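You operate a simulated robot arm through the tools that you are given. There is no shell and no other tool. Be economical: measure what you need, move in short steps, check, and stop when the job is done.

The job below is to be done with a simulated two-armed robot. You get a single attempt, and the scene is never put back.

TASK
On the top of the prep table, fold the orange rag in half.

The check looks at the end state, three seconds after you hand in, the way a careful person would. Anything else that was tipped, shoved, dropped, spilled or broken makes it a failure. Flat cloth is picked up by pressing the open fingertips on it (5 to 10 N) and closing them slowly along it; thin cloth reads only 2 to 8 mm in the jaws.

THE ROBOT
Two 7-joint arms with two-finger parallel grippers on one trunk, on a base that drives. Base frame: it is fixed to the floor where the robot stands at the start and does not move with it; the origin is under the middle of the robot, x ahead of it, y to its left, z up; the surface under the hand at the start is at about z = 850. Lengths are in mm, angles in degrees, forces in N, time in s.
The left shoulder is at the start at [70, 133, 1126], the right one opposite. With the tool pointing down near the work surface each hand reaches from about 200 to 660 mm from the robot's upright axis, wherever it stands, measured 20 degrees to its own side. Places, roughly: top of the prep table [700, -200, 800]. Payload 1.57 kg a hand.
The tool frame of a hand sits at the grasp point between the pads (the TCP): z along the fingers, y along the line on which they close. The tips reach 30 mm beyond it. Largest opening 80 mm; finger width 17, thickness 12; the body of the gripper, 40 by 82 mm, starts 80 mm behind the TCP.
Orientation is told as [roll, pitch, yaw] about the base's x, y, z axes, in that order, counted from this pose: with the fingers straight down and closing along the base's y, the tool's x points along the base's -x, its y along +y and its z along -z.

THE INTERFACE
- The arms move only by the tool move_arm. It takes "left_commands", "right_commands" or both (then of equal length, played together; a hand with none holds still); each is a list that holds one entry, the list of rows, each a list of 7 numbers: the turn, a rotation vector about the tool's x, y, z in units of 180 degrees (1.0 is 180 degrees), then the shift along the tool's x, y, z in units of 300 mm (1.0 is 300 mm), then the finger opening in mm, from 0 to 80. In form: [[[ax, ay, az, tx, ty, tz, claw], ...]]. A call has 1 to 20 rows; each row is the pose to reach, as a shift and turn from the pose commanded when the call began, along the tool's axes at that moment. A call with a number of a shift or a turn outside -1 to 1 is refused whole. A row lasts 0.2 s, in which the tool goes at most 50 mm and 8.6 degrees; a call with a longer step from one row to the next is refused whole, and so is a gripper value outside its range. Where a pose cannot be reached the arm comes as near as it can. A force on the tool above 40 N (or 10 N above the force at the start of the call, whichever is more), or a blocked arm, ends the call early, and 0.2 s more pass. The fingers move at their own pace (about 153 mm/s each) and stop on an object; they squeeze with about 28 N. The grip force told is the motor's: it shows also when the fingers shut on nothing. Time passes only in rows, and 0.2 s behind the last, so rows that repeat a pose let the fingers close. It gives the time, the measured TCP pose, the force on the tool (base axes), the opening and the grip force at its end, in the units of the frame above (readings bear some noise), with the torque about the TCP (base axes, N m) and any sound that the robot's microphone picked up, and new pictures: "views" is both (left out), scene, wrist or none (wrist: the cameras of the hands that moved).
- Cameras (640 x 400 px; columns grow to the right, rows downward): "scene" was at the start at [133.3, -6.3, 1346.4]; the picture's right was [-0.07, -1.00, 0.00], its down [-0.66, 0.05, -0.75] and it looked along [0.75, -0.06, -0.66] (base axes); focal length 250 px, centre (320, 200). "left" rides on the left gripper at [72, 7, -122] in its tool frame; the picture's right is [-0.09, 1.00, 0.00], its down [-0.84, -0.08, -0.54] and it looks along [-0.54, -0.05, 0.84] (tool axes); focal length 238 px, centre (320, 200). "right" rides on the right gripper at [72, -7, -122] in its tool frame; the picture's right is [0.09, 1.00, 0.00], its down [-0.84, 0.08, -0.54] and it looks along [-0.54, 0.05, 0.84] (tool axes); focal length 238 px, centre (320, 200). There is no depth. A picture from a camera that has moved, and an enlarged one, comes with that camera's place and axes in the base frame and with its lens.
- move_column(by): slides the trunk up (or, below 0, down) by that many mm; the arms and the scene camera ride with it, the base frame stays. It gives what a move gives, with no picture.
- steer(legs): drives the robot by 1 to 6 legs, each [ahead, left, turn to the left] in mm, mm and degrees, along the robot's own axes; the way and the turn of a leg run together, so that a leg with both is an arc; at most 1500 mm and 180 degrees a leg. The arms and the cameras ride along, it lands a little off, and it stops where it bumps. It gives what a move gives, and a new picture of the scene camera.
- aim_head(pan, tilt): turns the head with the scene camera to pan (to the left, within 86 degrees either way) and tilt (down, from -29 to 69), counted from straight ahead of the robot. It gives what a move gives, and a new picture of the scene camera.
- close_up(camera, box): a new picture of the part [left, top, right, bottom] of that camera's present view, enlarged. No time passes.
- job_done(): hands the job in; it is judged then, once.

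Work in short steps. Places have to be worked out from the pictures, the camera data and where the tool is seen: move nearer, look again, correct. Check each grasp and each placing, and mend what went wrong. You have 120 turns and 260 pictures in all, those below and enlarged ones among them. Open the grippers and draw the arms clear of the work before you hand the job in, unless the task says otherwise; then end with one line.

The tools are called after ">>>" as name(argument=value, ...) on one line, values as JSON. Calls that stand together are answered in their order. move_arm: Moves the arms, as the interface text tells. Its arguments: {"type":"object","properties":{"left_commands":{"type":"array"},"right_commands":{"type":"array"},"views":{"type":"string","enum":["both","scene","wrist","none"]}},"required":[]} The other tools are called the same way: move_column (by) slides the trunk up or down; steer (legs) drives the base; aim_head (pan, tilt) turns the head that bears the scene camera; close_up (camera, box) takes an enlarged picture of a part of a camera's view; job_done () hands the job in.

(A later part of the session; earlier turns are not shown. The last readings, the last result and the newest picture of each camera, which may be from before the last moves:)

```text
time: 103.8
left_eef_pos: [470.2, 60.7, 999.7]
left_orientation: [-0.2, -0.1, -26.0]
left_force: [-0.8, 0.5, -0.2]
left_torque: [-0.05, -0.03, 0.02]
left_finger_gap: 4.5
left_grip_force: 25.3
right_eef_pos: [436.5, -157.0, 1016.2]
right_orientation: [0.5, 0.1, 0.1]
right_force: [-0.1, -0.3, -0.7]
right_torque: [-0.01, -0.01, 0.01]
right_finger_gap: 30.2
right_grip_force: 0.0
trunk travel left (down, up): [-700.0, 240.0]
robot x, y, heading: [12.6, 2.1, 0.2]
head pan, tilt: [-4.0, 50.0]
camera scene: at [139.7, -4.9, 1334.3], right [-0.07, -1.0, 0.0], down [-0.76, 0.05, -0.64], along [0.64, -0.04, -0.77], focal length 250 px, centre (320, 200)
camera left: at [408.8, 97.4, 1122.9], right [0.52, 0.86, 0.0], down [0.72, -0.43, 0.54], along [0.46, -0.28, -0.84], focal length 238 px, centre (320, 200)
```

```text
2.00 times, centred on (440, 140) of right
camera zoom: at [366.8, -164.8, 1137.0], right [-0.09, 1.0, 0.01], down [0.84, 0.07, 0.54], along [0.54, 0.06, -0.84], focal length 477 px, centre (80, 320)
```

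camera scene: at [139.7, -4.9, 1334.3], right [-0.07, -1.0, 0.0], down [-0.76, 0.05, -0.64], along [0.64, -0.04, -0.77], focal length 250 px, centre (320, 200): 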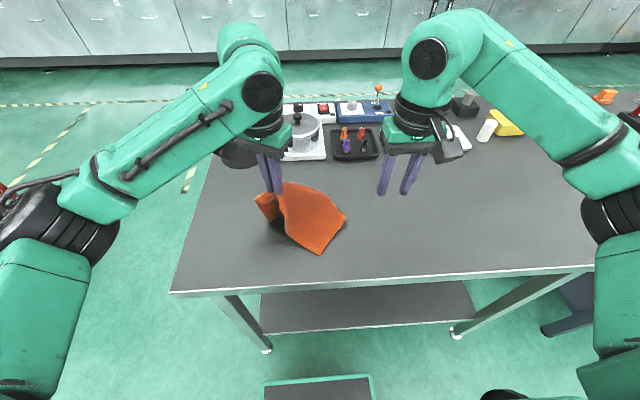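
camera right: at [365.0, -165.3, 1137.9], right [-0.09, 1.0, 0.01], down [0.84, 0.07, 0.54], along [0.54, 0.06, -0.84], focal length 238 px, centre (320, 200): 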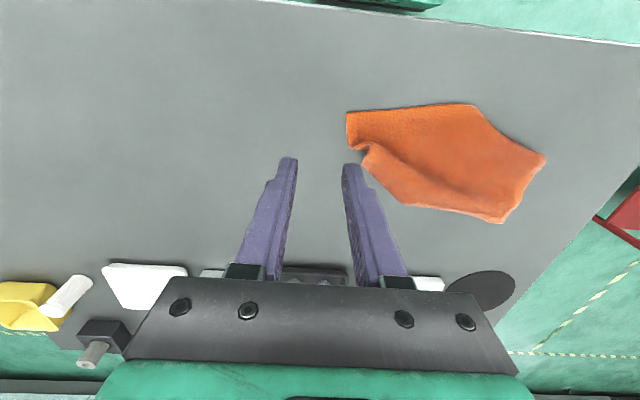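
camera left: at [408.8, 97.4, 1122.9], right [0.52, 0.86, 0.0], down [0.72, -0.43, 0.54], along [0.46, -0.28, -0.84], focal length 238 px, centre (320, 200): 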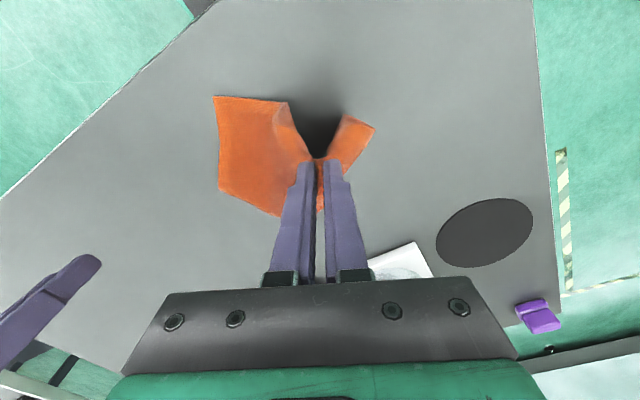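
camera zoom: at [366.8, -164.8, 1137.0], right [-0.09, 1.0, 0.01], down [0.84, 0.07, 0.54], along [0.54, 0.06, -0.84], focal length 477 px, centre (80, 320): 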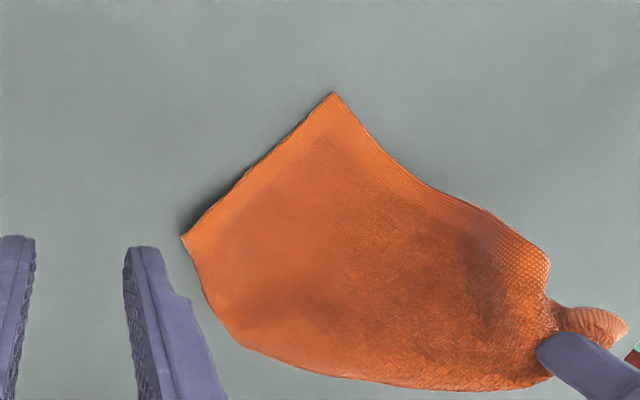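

The last rows were too long a step; I'll repeat with smaller retreat steps.

>>> move_arm(left_commands=[[[0, 0, 0, 0, 0, 0.06, 0], [0, 0, 0, 0.01, 0.0, 0.12, 0], [0, 0, 0, 0.02, 0.0, 0.18, 0], [0, 0, 0, 0.03, 0, 0.24, 0], [0, 0, 0, 0.03, 0, 0.3, 0], [0, 0, 0, 0.03, 0, 0.345, 0], [0, 0, 0, 0.03, 0, 0.345, 15], [0, 0, 0, 0.03, 0, 0.345, 30], [0, 0, 0, 0.03, 0, 0.25, 30], [0, 0, 0, 0.08, 0.07, 0.16, 30], [0, 0, 0, 0.14, 0.15, 0.07, 30], [0, 0, 0, 0.2, 0.23, -0.02, 30]]], views="both")

>>> close_up(camera="scene", box=[220, 170, 380, 270])

>>> close_up(camera="right", box=[280, 40, 600, 240])

```text
time: 106.4
left_eef_pos: [443.1, 150.1, 1006.4]
left_orientation: [-0.2, -0.1, -26.0]
left_force: [-0.4, -0.3, 0.5]
left_torque: [-0.02, 0.02, 0.01]
left_finger_gap: 29.9
left_grip_force: 0.0
right_eef_pos: [436.6, -157.3, 1016.5]
right_orientation: [0.5, 0.0, 0.1]
right_force: [0.3, 0.2, 0.6]
right_torque: [0.0, 0.03, 0.0]
right_finger_gap: 30.0
right_grip_force: 0.0
trunk travel left (down, up): [-700.0, 240.0]
robot x, y, heading: [12.5, 1.8, 0.4]
head pan, tilt: [-4.0, 50.0]
camera scene: at [138.7, -4.4, 1334.4], right [-0.07, -1.0, 0.0], down [-0.76, 0.05, -0.64], along [0.64, -0.04, -0.77], focal length 250 px, centre (320, 200)
camera left: at [381.3, 188.0, 1128.3], right [0.52, 0.85, 0.0], down [0.72, -0.43, 0.54], along [0.46, -0.28, -0.84], focal length 238 px, centre (320, 200)
```

scene: 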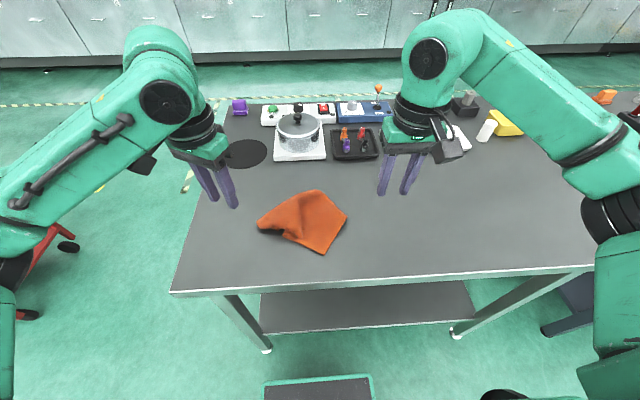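
left: 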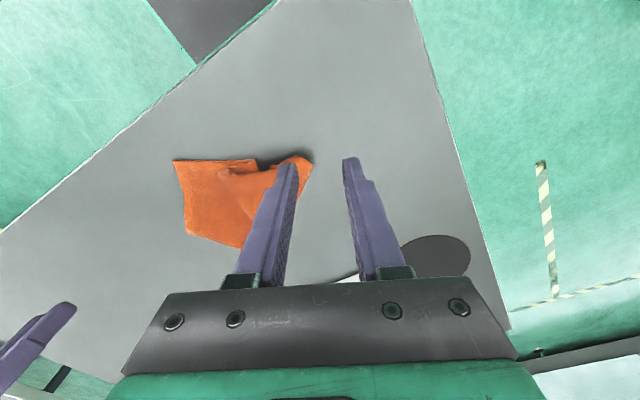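

```text
4.00 times, centred on (300, 220) of scene
camera zoom: at [138.7, -4.4, 1334.4], right [-0.07, -1.0, 0.0], down [-0.76, 0.05, -0.64], along [0.64, -0.04, -0.77], focal length 1001 px, centre (400, 120)
```

zoom: 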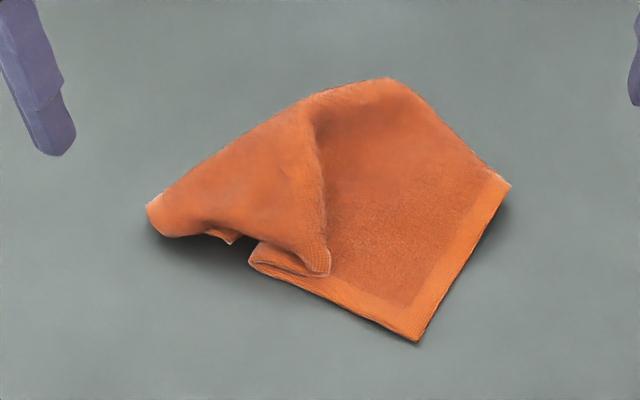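

```text
2.00 times, centred on (440, 140) of right
camera zoom: at [365.9, -164.3, 1137.3], right [-0.09, 1.0, 0.01], down [0.84, 0.07, 0.54], along [0.54, 0.06, -0.84], focal length 477 px, centre (80, 320)
```

zoom: 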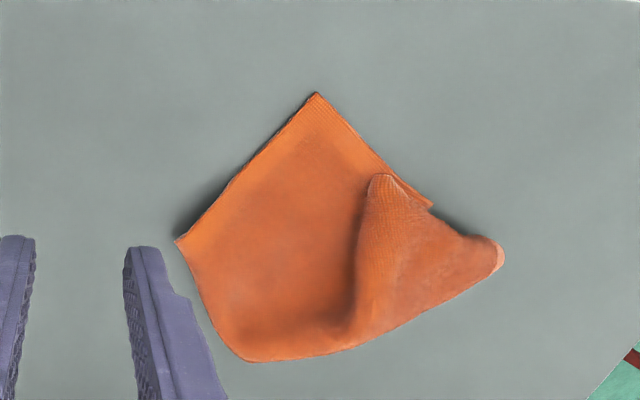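

A triangular flap now lies on top, its tip near (436, 16), hinged along the far-left boundary (566,24)–(490,112). I'll bring the left hand over the tip with yaw 41° to pinch it and fold it back out.

>>> move_arm(left_commands=[[[0, 0, -0.041, -0.02, -0.044, 0.02, 24], [0, 0, -0.082, -0.04, -0.088, 0.05, 24], [0, 0, -0.123, -0.06, -0.133, 0.08, 24], [0, 0, -0.165, -0.08, -0.177, 0.12, 24], [0, 0, -0.206, -0.1, -0.221, 0.16, 24], [0, 0, -0.248, -0.12, -0.266, 0.2, 24], [0, 0, -0.289, -0.14, -0.31, 0.24, 24], [0, 0, -0.33, -0.16, -0.355, 0.28, 24], [0, 0, -0.372, -0.179, -0.399, 0.303, 24]]], views="wrist")

```text
time: 108.4
left_eef_pos: [439.5, 16.9, 914.5]
left_orientation: [-0.1, 0.1, 41.1]
left_force: [-0.7, -0.7, 0.2]
left_torque: [0.01, 0.02, 0.0]
left_finger_gap: 23.9
left_grip_force: 0.2
right_eef_pos: [437.8, -158.1, 1015.8]
right_orientation: [0.5, 0.2, 0.1]
right_force: [0.0, -0.4, -0.4]
right_torque: [-0.02, -0.03, -0.01]
right_finger_gap: 30.0
right_grip_force: 0.0
trunk travel left (down, up): [-700.0, 240.0]
robot x, y, heading: [10.2, -2.2, 0.1]
head pan, tilt: [-4.0, 50.0]
camera left: at [381.0, -26.7, 1037.7], right [-0.59, 0.81, 0.0], down [0.68, 0.49, 0.54], along [0.44, 0.32, -0.84], focal length 238 px, centre (320, 200)
```

left: 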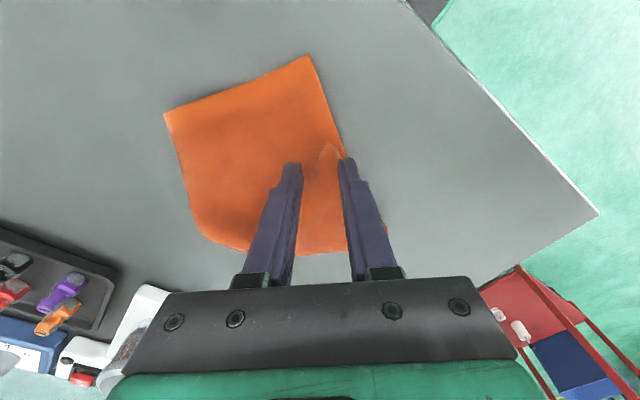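

The flap tip sits right between the fingers. I'll lower to light contact and close.

>>> move_arm(left_commands=[[[0, 0, 0, 0.015, 0.008, 0.02, 24], [0, 0, 0, 0.015, 0.008, 0.04, 24], [0, 0, 0, 0.015, 0.008, 0.055, 24], [0, 0, 0, 0.015, 0.008, 0.065, 24], [0, 0, 0, 0.015, 0.008, 0.07, 24], [0, 0, 0, 0.015, 0.008, 0.072, 20], [0, 0, 0, 0.015, 0.008, 0.072, 16], [0, 0, 0, 0.015, 0.008, 0.072, 12], [0, 0, 0, 0.015, 0.008, 0.072, 8], [0, 0, 0, 0.015, 0.008, 0.072, 4], [0, 0, 0, 0.015, 0.008, 0.072, 0], [0, 0, 0, 0.015, 0.008, 0.072, 0]]], views="wrist")

```text
time: 111.0
left_eef_pos: [436.3, 16.1, 893.7]
left_orientation: [-0.1, 0.0, 41.0]
left_force: [-0.7, 0.0, 0.5]
left_torque: [-0.03, 0.02, 0.01]
left_finger_gap: 4.2
left_grip_force: 24.6
right_eef_pos: [438.3, -158.7, 1016.0]
right_orientation: [0.5, 0.0, 0.1]
right_force: [-0.1, 0.2, 0.6]
right_torque: [0.01, -0.02, 0.02]
right_finger_gap: 30.1
right_grip_force: 0.0
trunk travel left (down, up): [-700.0, 240.0]
robot x, y, heading: [16.8, 3.5, 0.1]
head pan, tilt: [-4.0, 50.0]
camera left: at [376.5, -26.5, 1016.9], right [-0.58, 0.81, 0.0], down [0.68, 0.49, 0.54], along [0.44, 0.31, -0.84], focal length 238 px, centre (320, 200)
```

left: 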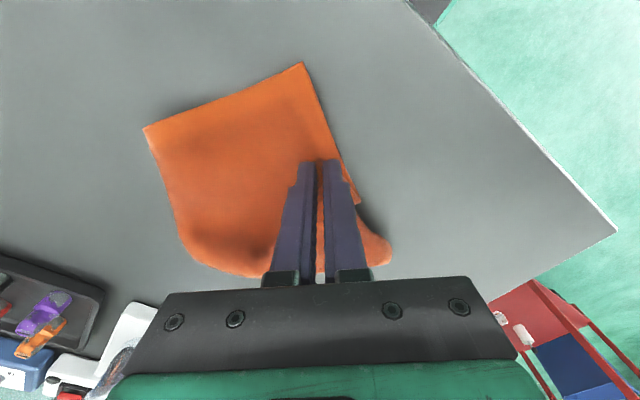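

Gripped (4.2 mm, flap only). I'll lift it up and toward far-left to open the flap.

>>> move_arm(left_commands=[[[0, 0, 0, 0, 0, -0.07, 0], [0, 0, 0, -0.03, 0, -0.14, 0], [0, 0, 0, -0.08, 0, -0.2, 0], [0, 0, 0, -0.14, 0, -0.26, 0], [0, 0, 0, -0.2, 0, -0.3, 0], [0, 0, 0, -0.26, 0, -0.33, 0], [0, 0, 0, -0.26, 0, -0.33, 0]]], views="none")

>>> close_up(camera="scene", box=[220, 140, 400, 252])

>>> close_up(camera="right", box=[240, 0, 640, 250])

```text
time: 112.6
left_eef_pos: [493.4, 65.3, 992.1]
left_orientation: [-0.2, 0.1, 41.0]
left_force: [0.3, -0.4, 1.3]
left_torque: [0.05, 0.03, 0.04]
left_finger_gap: 4.3
left_grip_force: 25.1
right_eef_pos: [436.7, -157.8, 1016.0]
right_orientation: [0.5, 0.1, 0.2]
right_force: [-0.2, 0.3, 0.7]
right_torque: [0.01, -0.03, 0.0]
right_finger_gap: 30.0
right_grip_force: 0.1
trunk travel left (down, up): [-700.0, 240.0]
robot x, y, heading: [14.7, -2.2, 0.4]
head pan, tilt: [-4.0, 50.0]
```

```text
3.56 times, centred on (310, 196) of scene
camera zoom: at [139.6, -5.3, 1334.3], right [-0.07, -1.0, 0.0], down [-0.76, 0.05, -0.64], along [0.64, -0.04, -0.77], focal length 890 px, centre (356, 214)
```

zoom: 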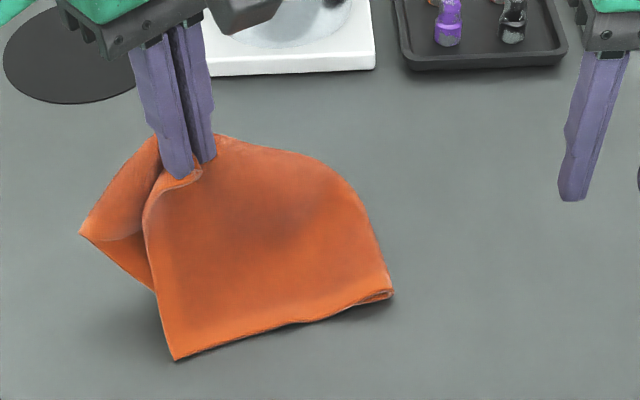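

```text
1.60 times, centred on (440, 125) of right
camera zoom: at [366.7, -165.1, 1137.0], right [-0.09, 1.0, 0.01], down [0.84, 0.07, 0.54], along [0.54, 0.06, -0.84], focal length 381 px, centre (128, 320)
```

zoom: 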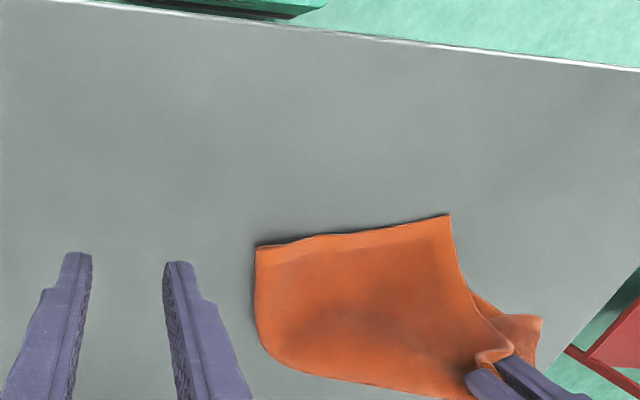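

The flap opened and the sheet is much flatter. I'll lay the held edge down toward the left at about (515, 135), release, and look from above.

>>> move_arm(left_commands=[[[0, 0, 0, -0.05, 0.02, 0.0, 0], [0, 0, 0, -0.1, 0.05, 0.03, 0], [0, 0, 0, -0.15, 0.09, 0.08, 0], [0, 0, 0, -0.19, 0.12, 0.14, 0], [0, 0, 0, -0.205, 0.13, 0.2, 0], [0, 0, 0, -0.205, 0.13, 0.26, 0], [0, 0, 0, -0.205, 0.13, 0.32, 0], [0, 0, 0, -0.205, 0.13, 0.32, 15], [0, 0, 0, -0.205, 0.13, 0.32, 30], [0, 0, 0, -0.205, 0.13, 0.22, 30], [0, 0, 0, -0.24, 0.2, 0.12, 30], [0, 0, 0, -0.24, 0.27, 0.02, 30]]], views="none")

>>> close_up(camera="scene", box=[200, 140, 400, 265])

>>> close_up(camera="right", box=[240, 0, 640, 250])

```text
time: 115.2
left_eef_pos: [492.5, 175.3, 988.7]
left_orientation: [-0.1, 0.1, 41.0]
left_force: [0.3, -0.4, 0.0]
left_torque: [0.0, -0.03, 0.0]
left_finger_gap: 30.2
left_grip_force: 0.1
right_eef_pos: [435.9, -156.8, 1016.9]
right_orientation: [0.4, 0.0, 0.2]
right_force: [-1.2, -0.5, 0.1]
right_torque: [0.01, -0.01, 0.04]
right_finger_gap: 30.0
right_grip_force: 0.1
trunk travel left (down, up): [-700.0, 240.0]
robot x, y, heading: [15.1, -0.8, 0.4]
head pan, tilt: [-4.0, 50.0]
```

```text
3.20 times, centred on (300, 202) of scene
camera zoom: at [138.4, -4.6, 1334.4], right [-0.07, -1.0, 0.0], down [-0.76, 0.05, -0.64], along [0.64, -0.04, -0.77], focal length 801 px, centre (384, 192)
```

zoom: 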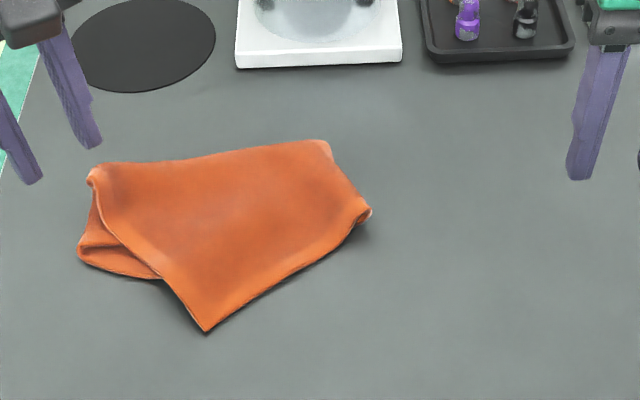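

```text
1.60 times, centred on (440, 125) of right
camera zoom: at [365.7, -164.5, 1137.4], right [-0.09, 1.0, 0.01], down [0.84, 0.07, 0.54], along [0.54, 0.06, -0.84], focal length 381 px, centre (128, 320)
```

zoom: 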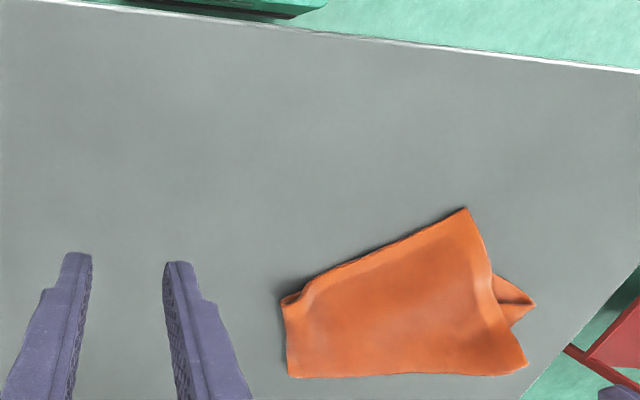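

The top layer shows corner B at (428, 98) with its hem running 176 mm along (.81, .58); the rest is folded beneath. If I hold that hem at both ends (right hand at B, left near the far end) and lift, the rest should hang free. Moving both hands over those points.

>>> move_arm(left_commands=[[[0, 0, 0.044, -0.02, -0.01, 0.0, 30], [0, 0, 0.088, -0.04, -0.02, 0.0, 30], [0, 0, 0.133, -0.06, -0.04, 0.01, 30], [0, 0, 0.177, -0.08, -0.06, 0.03, 30], [0, 0, 0.221, -0.1, -0.08, 0.05, 30], [0, 0, 0.265, -0.12, -0.1, 0.07, 30], [0, 0, 0.309, -0.131, -0.12, 0.1, 30], [0, 0, 0.353, -0.131, -0.127, 0.12, 30], [0, 0, 0.398, -0.131, -0.127, 0.15, 30], [0, 0, 0.442, -0.131, -0.127, 0.17, 30], [0, 0, 0.486, -0.131, -0.127, 0.19, 30], [0, 0, 0.53, -0.131, -0.127, 0.213, 30]]], right_commands=[[[0, 0, 0.004, 0, 0.06, 0.02, 24], [0, 0, 0.008, 0, 0.13, 0.04, 24], [0, 0, 0.012, 0, 0.2, 0.06, 24], [0, 0, 0.016, 0, 0.27, 0.08, 24], [0, 0, 0.02, -0.01, 0.34, 0.1, 24], [0, 0, 0.024, -0.01, 0.41, 0.14, 24], [0, 0, 0.028, -0.015, 0.48, 0.18, 24], [0, 0, 0.032, -0.02, 0.55, 0.22, 24], [0, 0, 0.036, -0.02, 0.62, 0.25, 24], [0, 0, 0.04, -0.025, 0.69, 0.28, 24], [0, 0, 0.044, -0.027, 0.77, 0.31, 24], [0, 0, 0.044, -0.027, 0.843, 0.34, 24]]], views="both")

```text
time: 117.8
left_eef_pos: [549.6, 173.2, 922.6]
left_orientation: [-0.1, -0.2, -54.6]
left_force: [0.2, 0.3, -0.7]
left_torque: [0.01, 0.01, -0.01]
left_finger_gap: 29.9
left_grip_force: 0.1
right_eef_pos: [445.3, 93.1, 917.3]
right_orientation: [0.4, 0.1, -7.9]
right_force: [0.5, 0.5, -0.1]
right_torque: [0.0, 0.01, 0.01]
right_finger_gap: 24.0
right_grip_force: 0.1
trunk travel left (down, up): [-700.0, 240.0]
robot x, y, heading: [11.4, 3.0, 0.3]
head pan, tilt: [-4.0, 50.0]
camera scene: at [139.9, -3.8, 1334.3], right [-0.07, -1.0, 0.0], down [-0.76, 0.05, -0.64], along [0.64, -0.04, -0.77], focal length 250 px, centre (320, 200)
camera right: at [374.4, 96.0, 1038.8], right [0.05, 1.0, 0.01], down [0.84, -0.04, 0.54], along [0.54, -0.02, -0.84], focal length 238 px, centre (320, 200)
camera left: at [513.2, 235.6, 1044.8], right [0.86, 0.5, 0.0], down [0.42, -0.72, 0.55], along [0.27, -0.47, -0.84], focal length 238 px, centre (320, 200)
```

scene: 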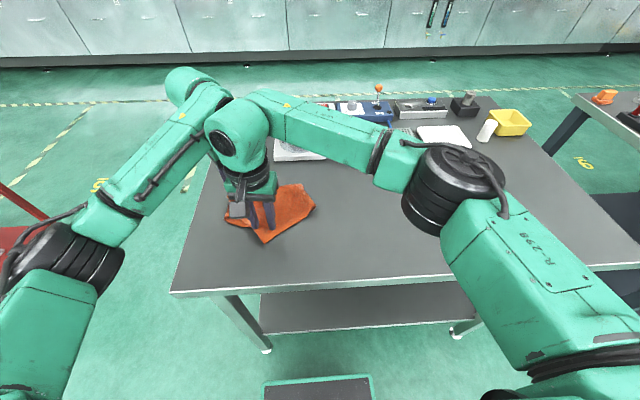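
right: 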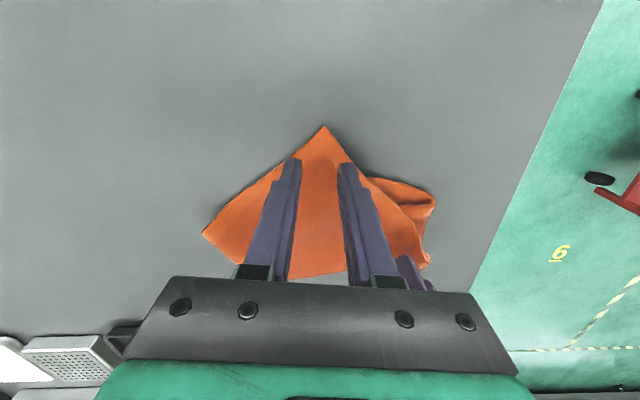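
left: 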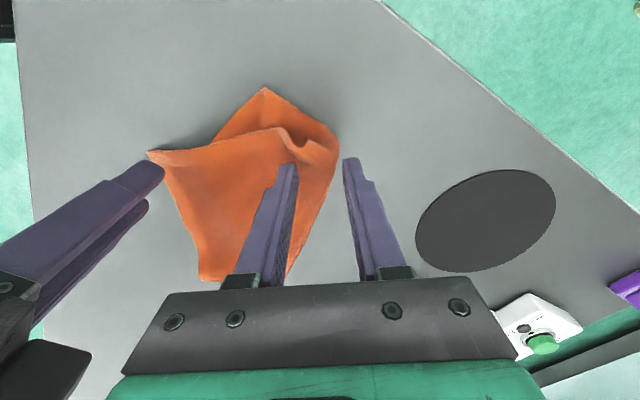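

The left view shows the hem running to about (507,168) before it curls, so I'll shift the left hand 24 mm toward B and lower both to light contact.

>>> move_arm(left_commands=[[[0, 0, 0, 0.02, -0.03, 0.0, 30], [0, 0, 0, 0.046, -0.065, 0.03, 30], [0, 0, 0, 0.046, -0.065, 0.06, 30], [0, 0, 0, 0.046, -0.065, 0.085, 30], [0, 0, 0, 0.046, -0.065, 0.097, 30]]], right_commands=[[[0, 0, 0, 0.01, 0.005, 0.02, 24], [0, 0, 0, 0.01, 0.005, 0.05, 24], [0, 0, 0, 0.01, 0.005, 0.075, 24], [0, 0, 0, 0.01, 0.005, 0.09, 24], [0, 0, 0, 0.01, 0.005, 0.097, 24]]], views="wrist")

```text
time: 119.0
left_eef_pos: [529.1, 179.5, 897.1]
left_orientation: [0.0, -0.5, -53.1]
left_force: [-0.4, 0.4, -0.4]
left_torque: [0.01, -0.03, 0.01]
left_finger_gap: 30.3
left_grip_force: 0.0
right_eef_pos: [438.9, 95.2, 886.0]
right_orientation: [0.1, 0.2, -7.5]
right_force: [-0.4, 0.0, 0.8]
right_torque: [0.02, 0.03, -0.01]
right_finger_gap: 24.0
right_grip_force: 0.1
trunk travel left (down, up): [-700.0, 240.0]
robot x, y, heading: [9.9, 0.6, 0.4]
head pan, tilt: [-4.0, 50.0]
camera right: at [369.0, 97.6, 1007.5], right [0.04, 1.0, 0.0], down [0.84, -0.03, 0.54], along [0.54, -0.02, -0.84], focal length 238 px, centre (320, 200)
camera left: at [489.8, 241.3, 1018.8], right [0.85, 0.53, 0.0], down [0.44, -0.71, 0.55], along [0.29, -0.47, -0.84], focal length 238 px, centre (320, 200)
```

right: 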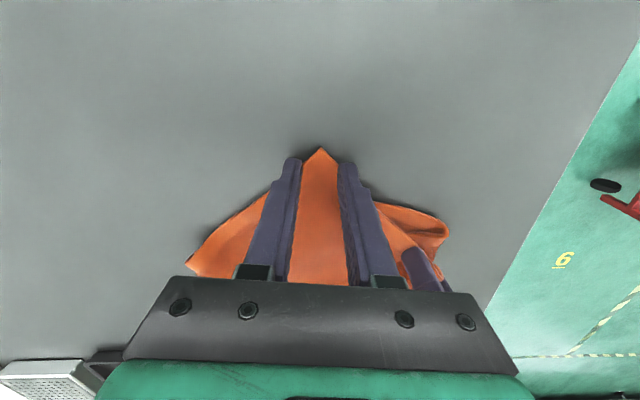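
left: 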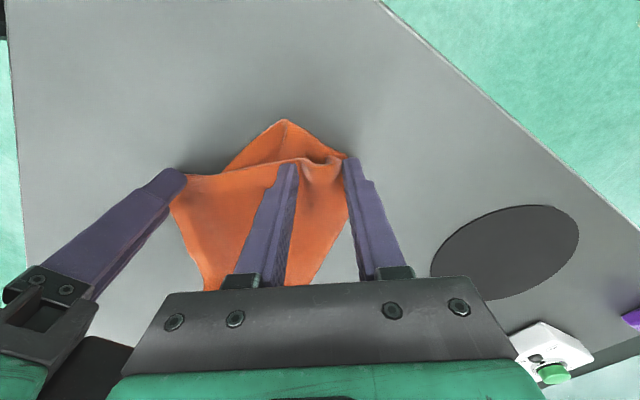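

I'll nudge both hands a few mm further inside the cloth and press lightly.

>>> move_arm(left_commands=[[[0, 0, 0, -0.015, -0.02, 0.0, 30], [0, 0, 0, -0.03, -0.035, 0.01, 30], [0, 0, 0, -0.03, -0.035, 0.018, 30], [0, 0, 0, -0.03, -0.035, 0.026, 30]]], right_commands=[[[0, 0, 0, -0.01, 0, -0.004, 24], [0, 0, 0, -0.022, 0, -0.004, 24], [0, 0, 0, -0.022, 0, 0.002, 24], [0, 0, 0, -0.022, 0, 0.006, 24]]], views="wrist")

```text
time: 120.0
left_eef_pos: [529.5, 180.1, 892.6]
left_orientation: [-0.1, -0.5, -50.4]
left_force: [-0.3, 0.1, 2.7]
left_torque: [0.04, 0.02, 0.0]
left_finger_gap: 29.7
left_grip_force: 0.2
right_eef_pos: [442.6, 95.3, 882.4]
right_orientation: [0.0, 0.3, -7.4]
right_force: [0.9, 0.5, 14.5]
right_torque: [0.02, -0.13, 0.02]
right_finger_gap: 23.8
right_grip_force: 0.1
trunk travel left (down, up): [-700.0, 240.0]
robot x, y, heading: [12.5, -0.1, 0.4]
head pan, tilt: [-4.0, 50.0]
camera right: at [372.6, 97.0, 1004.3], right [0.04, 1.0, 0.0], down [0.84, -0.03, 0.54], along [0.54, -0.02, -0.84], focal length 238 px, centre (320, 200)
camera left: at [488.1, 240.5, 1014.4], right [0.83, 0.56, 0.0], down [0.47, -0.69, 0.55], along [0.31, -0.45, -0.84], focal length 238 px, centre (320, 200)
```

right: 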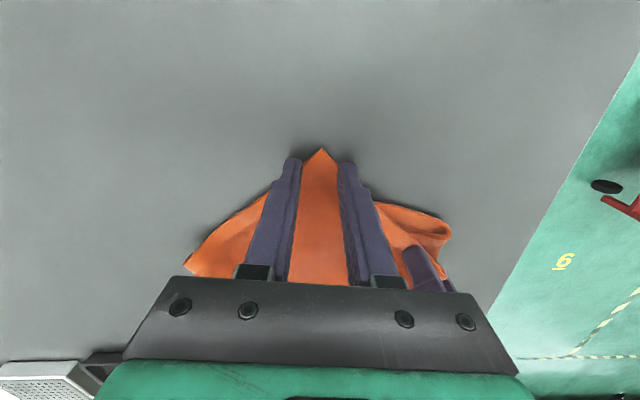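
left: 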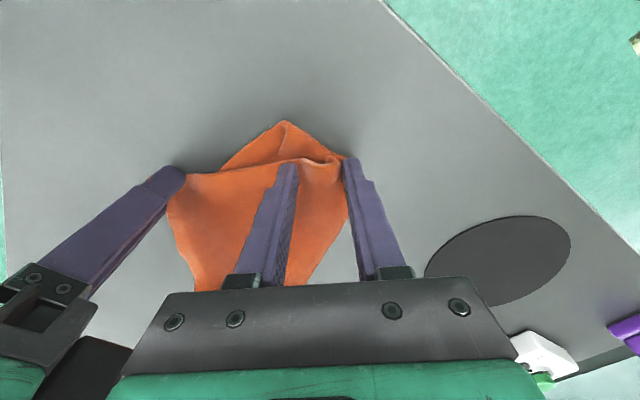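

The arms keep a minimum spacing, so the left stays put; its fingers still straddle the cloth's end. I'll ease the right slightly and close both slowly.

>>> move_arm(left_commands=[[[0, 0, 0, 0, 0, 0.006, 26], [0, 0, 0, 0, 0, 0.006, 22], [0, 0, 0, 0, 0, 0.006, 18], [0, 0, 0, 0, 0, 0.006, 14], [0, 0, 0, 0, 0, 0.006, 10], [0, 0, 0, 0, 0, 0.006, 6], [0, 0, 0, 0, 0, 0.006, 0], [0, 0, 0, 0, 0, 0.006, 0]]], right_commands=[[[0, 0, 0, 0, 0, -0.003, 21], [0, 0, 0, 0, 0, -0.003, 18], [0, 0, 0, 0, 0, -0.003, 14], [0, 0, 0, 0, 0, -0.003, 10], [0, 0, 0, 0, 0, -0.003, 6], [0, 0, 0, 0, 0, -0.003, 3], [0, 0, 0, 0, 0, -0.003, 0], [0, 0, 0, 0, 0, -0.003, 0]]], views="wrist")

```text
time: 121.8
left_eef_pos: [531.0, 179.2, 891.6]
left_orientation: [-0.1, -1.0, -50.4]
left_force: [-0.6, -1.6, 3.4]
left_torque: [-0.03, 0.0, -0.02]
left_finger_gap: 5.2
left_grip_force: 25.5
right_eef_pos: [445.1, 93.8, 883.2]
right_orientation: [0.1, 0.3, -7.6]
right_force: [-0.3, 1.5, 5.4]
right_torque: [0.03, 0.0, -0.02]
right_finger_gap: 0.2
right_grip_force: 21.1
trunk travel left (down, up): [-700.0, 240.0]
robot x, y, heading: [13.3, 2.0, 0.2]
head pan, tilt: [-4.0, 50.0]
camera right: at [374.1, 96.5, 1005.1], right [0.04, 1.0, 0.0], down [0.84, -0.03, 0.54], along [0.54, -0.02, -0.84], focal length 238 px, centre (320, 200)
camera left: at [488.2, 240.6, 1013.1], right [0.83, 0.56, 0.0], down [0.47, -0.69, 0.55], along [0.31, -0.46, -0.83], focal length 238 px, centre (320, 200)
```

right: 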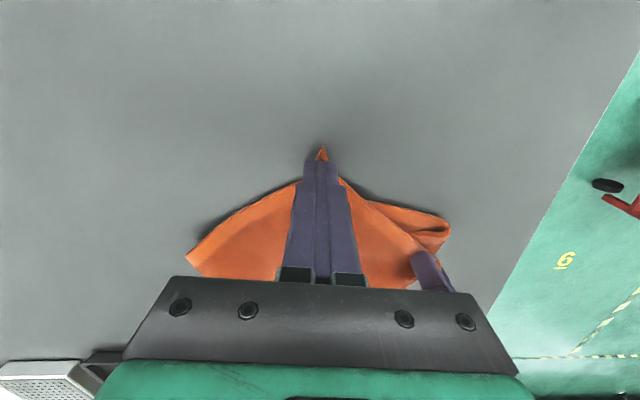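
left: 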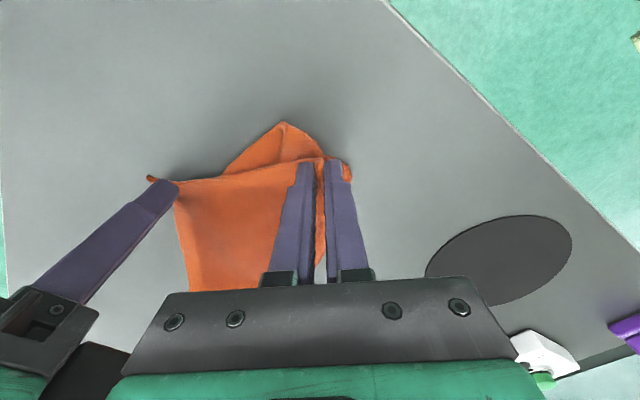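

The left holds 5.2 mm; the right shut on nothing. I'll reopen the right, move 6 mm further inside, press at about 8 N and close again.

>>> move_arm(right_commands=[[[0, 0, 0, 0, 0, -0.02, 15], [0, 0, 0, -0.01, 0, -0.03, 28], [0, 0, 0, -0.03, 0, -0.02, 28], [0, 0, 0, -0.03, 0, -0.005, 28], [0, 0, 0, -0.03, 0, 0.003, 28], [0, 0, 0, -0.03, 0, 0.005, 25], [0, 0, 0, -0.03, 0, 0.005, 21], [0, 0, 0, -0.03, 0, 0.005, 17], [0, 0, 0, -0.03, 0, 0.005, 13], [0, 0, 0, -0.03, 0, 0.005, 9], [0, 0, 0, -0.03, 0, 0.004, 5], [0, 0, 0, -0.03, 0, 0.003, 0], [0, 0, 0, -0.03, 0, 0.002, 0]]], views="wrist")

```text
time: 124.6
left_eef_pos: [530.6, 181.9, 888.9]
left_orientation: [-0.4, -0.3, -49.7]
left_force: [2.4, -2.2, 15.7]
left_torque: [-0.13, -0.14, -0.02]
left_finger_gap: 5.3
left_grip_force: 25.7
right_eef_pos: [450.8, 94.2, 884.0]
right_orientation: [0.1, 0.3, -7.2]
right_force: [0.1, 2.2, 1.7]
right_torque: [0.07, -0.05, 0.01]
right_finger_gap: 3.6
right_grip_force: 24.7
trunk travel left (down, up): [-700.0, 240.0]
robot x, y, heading: [12.7, -1.5, 0.1]
head pan, tilt: [-4.0, 50.0]
camera right: at [380.6, 95.4, 1005.5], right [0.03, 1.0, 0.0], down [0.84, -0.03, 0.54], along [0.54, -0.02, -0.84], focal length 238 px, centre (320, 200)
```

right: 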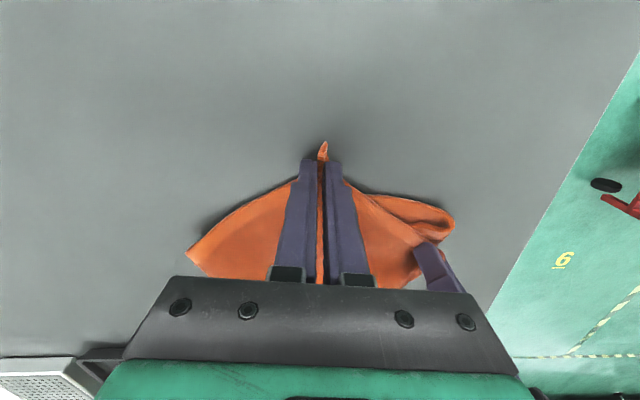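

Both hands now hold that hem (5.3 and 3.6 mm). I'll lift high, bring the edge parallel to y, and see how it hangs.

>>> move_arm(left_commands=[[[0, 0, 0, 0, 0, -0.07, 0], [0, 0, 0, 0, 0, -0.15, 0], [0, 0, -0.028, 0.003, -0.03, -0.23, 0], [0, 0, -0.056, 0.006, -0.06, -0.31, 0], [0, 0, -0.083, 0.009, -0.09, -0.39, 0], [0, 0, -0.111, 0.012, -0.12, -0.46, 0], [0, 0, -0.139, 0.015, -0.15, -0.53, 0], [0, 0, -0.167, 0.018, -0.18, -0.6, 0], [0, 0, -0.194, 0.021, -0.21, -0.67, 0], [0, 0, -0.222, 0.024, -0.24, -0.73, 0], [0, 0, -0.25, 0.027, -0.275, -0.8, 0], [0, 0, -0.278, 0.03, -0.305, -0.8, 0]]], right_commands=[[[0, 0, 0, 0, 0, -0.07, 0], [0, 0, 0, 0, 0, -0.15, 0], [0, 0, -0.004, 0, -0.026, -0.23, 0], [0, 0, -0.008, 0, -0.053, -0.31, 0], [0, 0, -0.012, 0, -0.08, -0.39, 0], [0, 0, -0.016, 0, -0.106, -0.46, 0], [0, 0, -0.02, 0, -0.133, -0.54, 0], [0, 0, -0.024, 0, -0.16, -0.61, 0], [0, 0, -0.028, 0, -0.186, -0.68, 0], [0, 0, -0.032, 0, -0.213, -0.74, 0], [0, 0, -0.036, 0.002, -0.24, -0.81, 0], [0, 0, -0.04, 0.003, -0.266, -0.817, 0]]], views="scene")

```text
time: 127.2
left_eef_pos: [441.1, 112.1, 1124.3]
left_orientation: [-0.1, 0.0, -4.3]
left_force: [0.3, -0.6, -0.2]
left_torque: [0.02, 0.0, -0.06]
left_finger_gap: 4.9
left_grip_force: 25.2
right_eef_pos: [447.4, 12.5, 1133.2]
right_orientation: [0.5, 0.0, -0.7]
right_force: [-0.7, 0.2, -0.1]
right_torque: [0.0, 0.02, -0.02]
right_finger_gap: 3.7
right_grip_force: 24.7
trunk travel left (down, up): [-700.0, 240.0]
robot x, y, heading: [17.0, -0.1, 0.0]
head pan, tilt: [-4.0, 50.0]
camera scene: at [140.0, -6.2, 1334.3], right [-0.07, -1.0, 0.0], down [-0.76, 0.05, -0.64], along [0.64, -0.04, -0.77], focal length 250 px, centre (320, 200)
```

scene: 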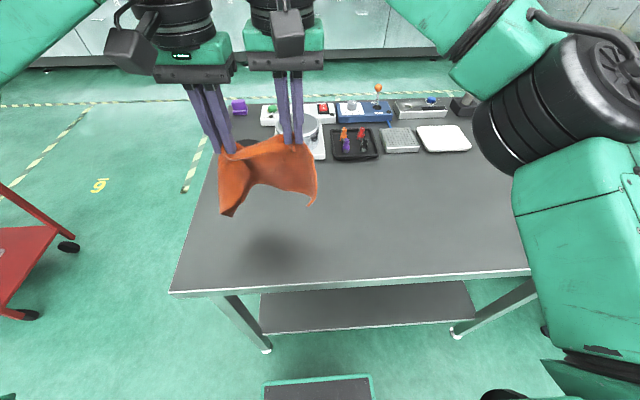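

>>> close_up(camera="scene", box=[190, 120, 350, 220])

>>> close_up(camera="left", box=[80, 0, 480, 250])

```text
4.00 times, centred on (270, 170) of scene
camera zoom: at [140.0, -6.2, 1334.3], right [-0.07, -1.0, 0.0], down [-0.76, 0.05, -0.64], along [0.64, -0.04, -0.77], focal length 1001 px, centre (520, 320)
```

zoom: 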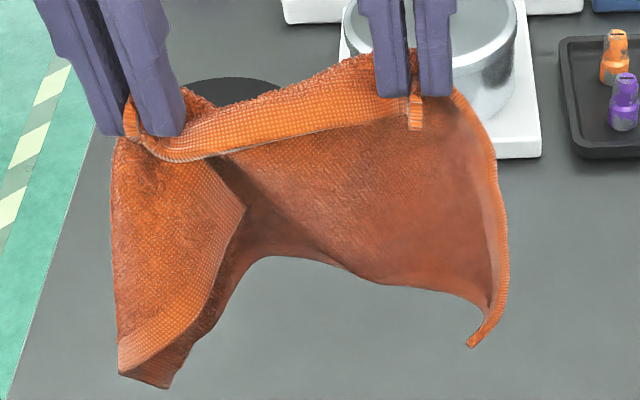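

```text
1.60 times, centred on (280, 125) of left
camera zoom: at [370.5, 124.4, 1247.3], right [0.17, 0.99, 0.0], down [0.83, -0.14, 0.54], along [0.53, -0.09, -0.84], focal length 381 px, centre (384, 320)
```

zoom: 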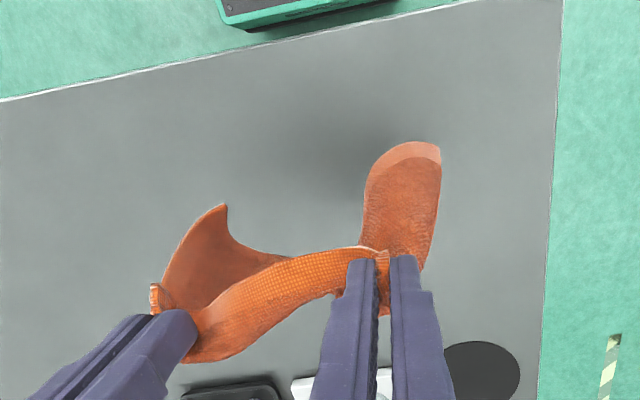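

Now it hangs open from that hem: B at the right grip, sheet hanging below, and the remaining wing hanging at the left. I'll lay it down toward the robot: start close, touch the bottom down, then sweep far and right along an arc so everything trails out near and left.

>>> move_arm(left_commands=[[[0, 0, 0, 0.055, 0.045, 0.02, 0], [0, 0, 0, 0.11, 0.09, 0.04, 0], [0, 0, 0, 0.165, 0.135, 0.06, 0], [0, 0, 0, 0.217, 0.177, 0.08, 0], [0, 0, 0, 0.217, 0.177, 0.08, 0], [0, 0, 0, 0.217, 0.177, 0.16, 0], [0, 0, 0, 0.217, 0.177, 0.247, 0], [0, 0, 0, 0.126, 0.131, 0.257, 0], [0, 0, 0, 0.039, 0.087, 0.28, 0], [0, 0, 0, -0.044, 0.046, 0.323, 0], [0, 0, 0, -0.118, 0.009, 0.38, 0], [0, 0, 0, -0.182, -0.024, 0.45, 0], [0, 0, 0, -0.234, -0.05, 0.53, 0], [0, 0, 0, -0.273, -0.069, 0.62, 0], [0, 0, 0, -0.296, -0.081, 0.713, 0], [0, 0, 0, -0.304, -0.085, 0.777, 0]]], right_commands=[[[0, 0, 0, 0.05, 0.04, 0.03, 0], [0, 0, 0, 0.1, 0.08, 0.06, 0], [0, 0, 0, 0.15, 0.12, 0.09, 0], [0, 0, 0, 0.203, 0.153, 0.11, 0], [0, 0, 0, 0.203, 0.153, 0.11, 0], [0, 0, 0, 0.203, 0.153, 0.19, 0], [0, 0, 0, 0.203, 0.153, 0.277, 0], [0, 0, 0, 0.116, 0.101, 0.287, 0], [0, 0, 0, 0.032, 0.05, 0.31, 0], [0, 0, 0, -0.047, 0.003, 0.353, 0], [0, 0, 0, -0.119, -0.04, 0.41, 0], [0, 0, 0, -0.18, -0.077, 0.48, 0], [0, 0, 0, -0.23, -0.107, 0.56, 0], [0, 0, 0, -0.267, -0.129, 0.65, 0], [0, 0, 0, -0.29, -0.143, 0.743, 0], [0, 0, 0, -0.297, -0.147, 0.807, 0]]], views="scene")

>>> close_up(camera="scene", box=[220, 150, 400, 262])

```text
time: 130.6
left_eef_pos: [530.4, 81.1, 893.9]
left_orientation: [-0.2, -0.4, -4.3]
left_force: [2.1, 0.6, 9.7]
left_torque: [0.03, -0.13, -0.07]
left_finger_gap: 4.9
left_grip_force: 25.4
right_eef_pos: [532.7, -30.5, 889.9]
right_orientation: [0.4, -0.2, -0.7]
right_force: [-0.5, -0.4, 0.5]
right_torque: [0.0, -0.03, -0.04]
right_finger_gap: 3.5
right_grip_force: 24.6
trunk travel left (down, up): [-700.0, 240.0]
robot x, y, heading: [9.7, -3.3, 0.2]
head pan, tilt: [-4.0, 50.0]
camera scene: at [136.6, -5.2, 1335.0], right [-0.07, -1.0, 0.0], down [-0.76, 0.05, -0.64], along [0.64, -0.04, -0.76], focal length 250 px, centre (320, 200)
```

scene: 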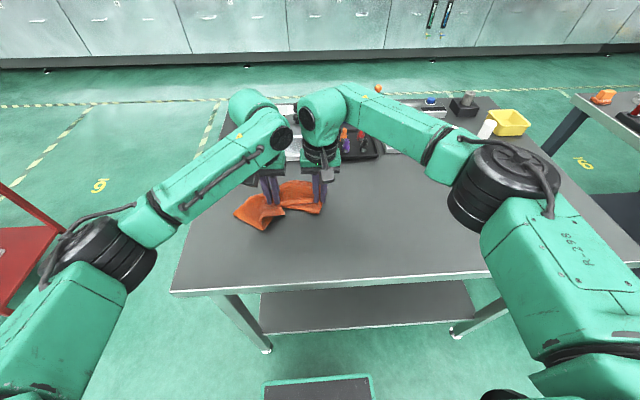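

```text
3.56 times, centred on (310, 206) of scene
camera zoom: at [136.6, -5.2, 1335.0], right [-0.07, -1.0, 0.0], down [-0.76, 0.05, -0.64], along [0.64, -0.04, -0.76], focal length 890 px, centre (356, 179)
```

zoom: 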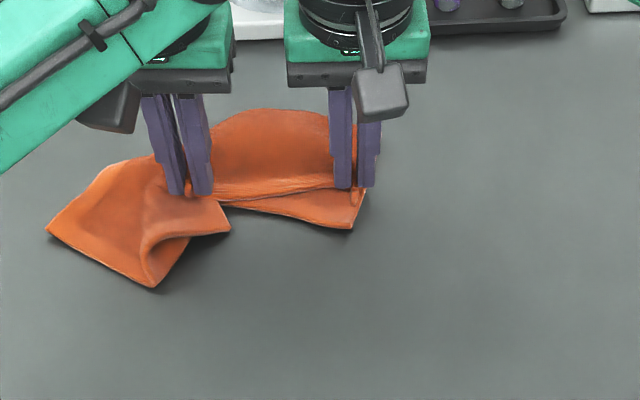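

The body went to the far side and its bottom folded back underneath. Pulling the held hem toward the robot should roll it out flat, so I'll draw both hands back about 160 mm low over the table.

>>> move_arm(left_commands=[[[0, 0, 0, 0, 0, -0.05, 0], [0, 0, 0, 0.06, 0, -0.1, 0], [0, 0, 0, 0.14, 0, -0.12, 0], [0, 0, 0, 0.22, 0, -0.12, 0], [0, 0, 0, 0.3, 0, -0.12, 0], [0, 0, 0, 0.38, 0, -0.1, 0], [0, 0, 0, 0.46, 0, -0.06, 0], [0, 0, 0, 0.52, 0, -0.03, 0]]], right_commands=[[[0, 0, 0, 0, 0, -0.05, 0], [0, 0, 0, 0.06, 0, -0.1, 0], [0, 0, 0, 0.14, 0, -0.12, 0], [0, 0, 0, 0.22, 0, -0.12, 0], [0, 0, 0, 0.3, 0, -0.12, 0], [0, 0, 0, 0.38, 0, -0.1, 0], [0, 0, 0, 0.46, 0, -0.06, 0], [0, 0, 0, 0.52, 0, -0.03, 0]]], views="scene")

>>> close_up(camera="scene", box=[200, 170, 400, 295])

```text
time: 132.4
left_eef_pos: [374.2, 93.3, 900.4]
left_orientation: [-0.3, 0.0, -4.4]
left_force: [-0.3, -2.7, -0.9]
left_torque: [-0.05, -0.02, -0.08]
left_finger_gap: 4.8
left_grip_force: 25.1
right_eef_pos: [378.0, -28.1, 899.5]
right_orientation: [0.6, 0.0, -0.7]
right_force: [-0.1, 2.1, -0.4]
right_torque: [0.09, -0.01, -0.01]
right_finger_gap: 3.4
right_grip_force: 24.8
trunk travel left (down, up): [-700.0, 240.0]
robot x, y, heading: [13.8, -1.2, 0.2]
head pan, tilt: [-4.0, 50.0]
camera scene: at [138.7, -5.0, 1334.5], right [-0.07, -1.0, 0.0], down [-0.76, 0.05, -0.64], along [0.64, -0.04, -0.77], focal length 250 px, centre (320, 200)
```

scene: 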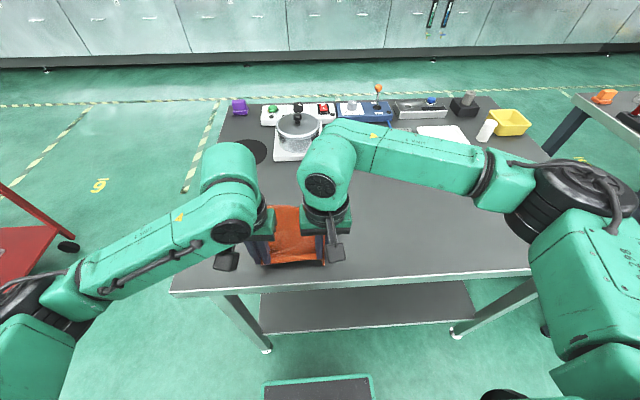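

```text
3.20 times, centred on (300, 232) of scene
camera zoom: at [138.7, -5.0, 1334.5], right [-0.07, -1.0, 0.0], down [-0.76, 0.05, -0.64], along [0.64, -0.04, -0.77], focal length 801 px, centre (384, 96)
```

zoom: 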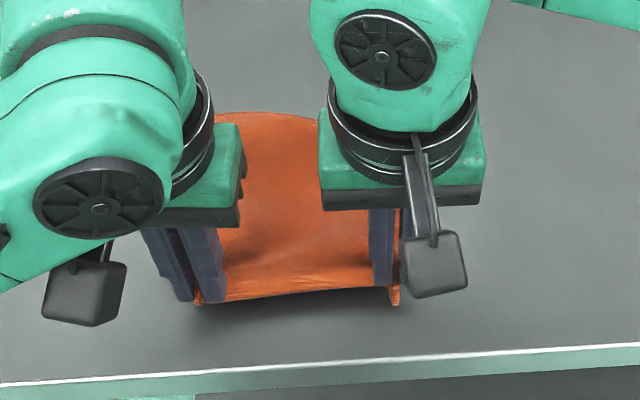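

That worked: the sheet now extends away from the hands, straight and taut. I'll lower, release, lift clear and look.

>>> move_arm(left_commands=[[[0, 0, 0, 0.01, 0, 0.025, 0], [0, 0, 0, 0.01, 0, 0.045, 0], [0, 0, 0, 0.01, 0, 0.045, 12], [0, 0, 0, 0.01, 0, 0.045, 30], [0, 0, 0, 0.01, 0, -0.04, 30], [0, 0, 0, 0.01, 0.05, -0.15, 30], [0, 0, 0, 0.01, 0.15, -0.26, 30], [0, 0, 0, 0.01, 0.27, -0.35, 30], [0, 0, 0, 0.01, 0.39, -0.42, 30]]], right_commands=[[[0, 0, 0, 0.01, 0, 0.025, 0], [0, 0, 0, 0.01, 0, 0.045, 0], [0, 0, 0, 0.01, 0, 0.045, 12], [0, 0, 0, 0.01, 0, 0.045, 30], [0, 0, 0, 0.01, 0, -0.04, 30], [0, 0, 0, 0.0, -0.05, -0.15, 30], [0, 0, 0, 0, -0.15, -0.26, 30], [0, 0, 0, 0, -0.27, -0.35, 30], [0, 0, 0, 0, -0.39, -0.42, 30]]], views="both")

>>> close_up(camera="scene", box=[200, 170, 400, 295])

```text
time: 134.4
left_eef_pos: [379.9, 210.4, 1027.5]
left_orientation: [-0.2, -0.1, -4.4]
left_force: [0.0, -0.1, 0.8]
left_torque: [-0.01, -0.04, 0.01]
left_finger_gap: 30.0
left_grip_force: 0.0
right_eef_pos: [375.2, -145.6, 1021.6]
right_orientation: [0.4, 0.0, -0.6]
right_force: [-1.1, -0.4, -0.5]
right_torque: [0.02, -0.02, 0.02]
right_finger_gap: 30.0
right_grip_force: 0.1
trunk travel left (down, up): [-700.0, 240.0]
robot x, y, heading: [11.4, 1.4, 0.0]
head pan, tilt: [-4.0, 50.0]
camera scene: at [138.0, -5.5, 1334.5], right [-0.07, -1.0, 0.0], down [-0.76, 0.05, -0.64], along [0.64, -0.04, -0.77], focal length 250 px, centre (320, 200)
camera right: at [304.0, -152.0, 1142.8], right [-0.08, 1.0, 0.01], down [0.84, 0.06, 0.54], along [0.54, 0.05, -0.84], focal length 238 px, centre (320, 200)
camera left: at [308.3, 222.8, 1150.2], right [0.17, 0.99, 0.0], down [0.83, -0.14, 0.54], along [0.54, -0.09, -0.84], focal length 238 px, centre (320, 200)
```

scene: 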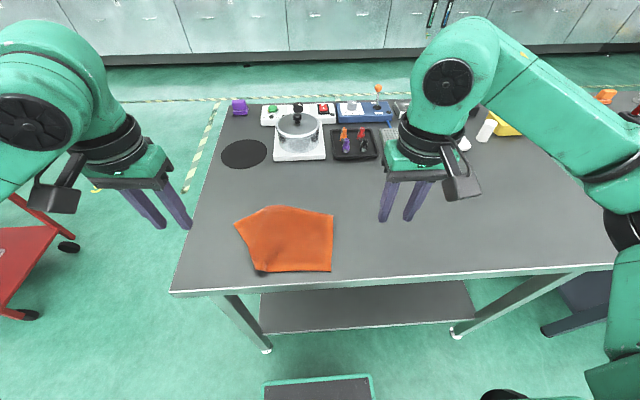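
right: 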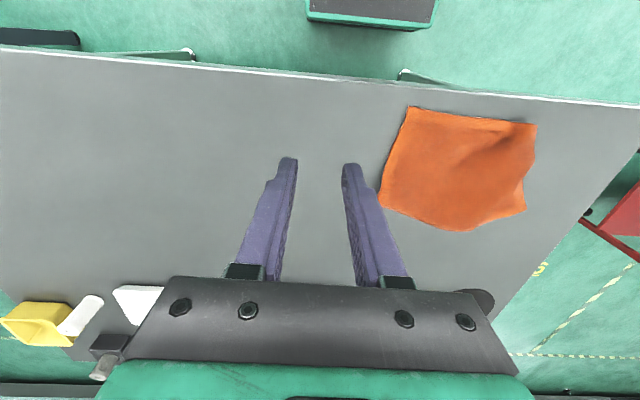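
left: 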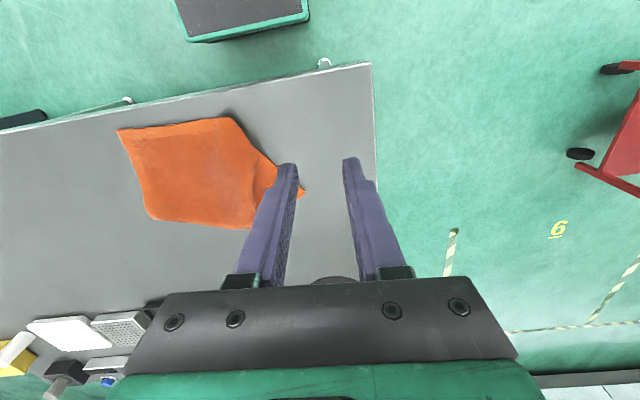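

```text
3.20 times, centred on (300, 232) of scene
camera zoom: at [138.0, -5.5, 1334.5], right [-0.07, -1.0, 0.0], down [-0.76, 0.05, -0.64], along [0.64, -0.04, -0.77], focal length 801 px, centre (384, 96)
```

zoom: 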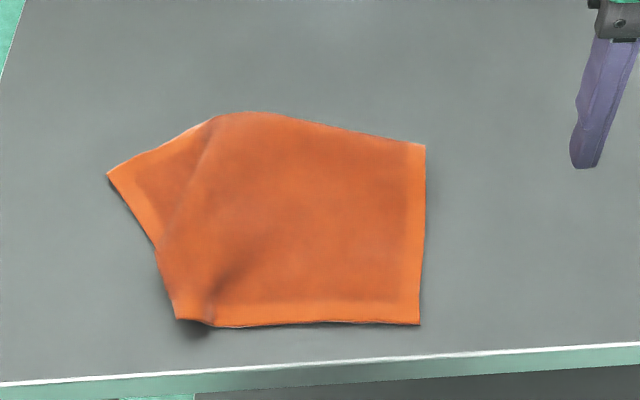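

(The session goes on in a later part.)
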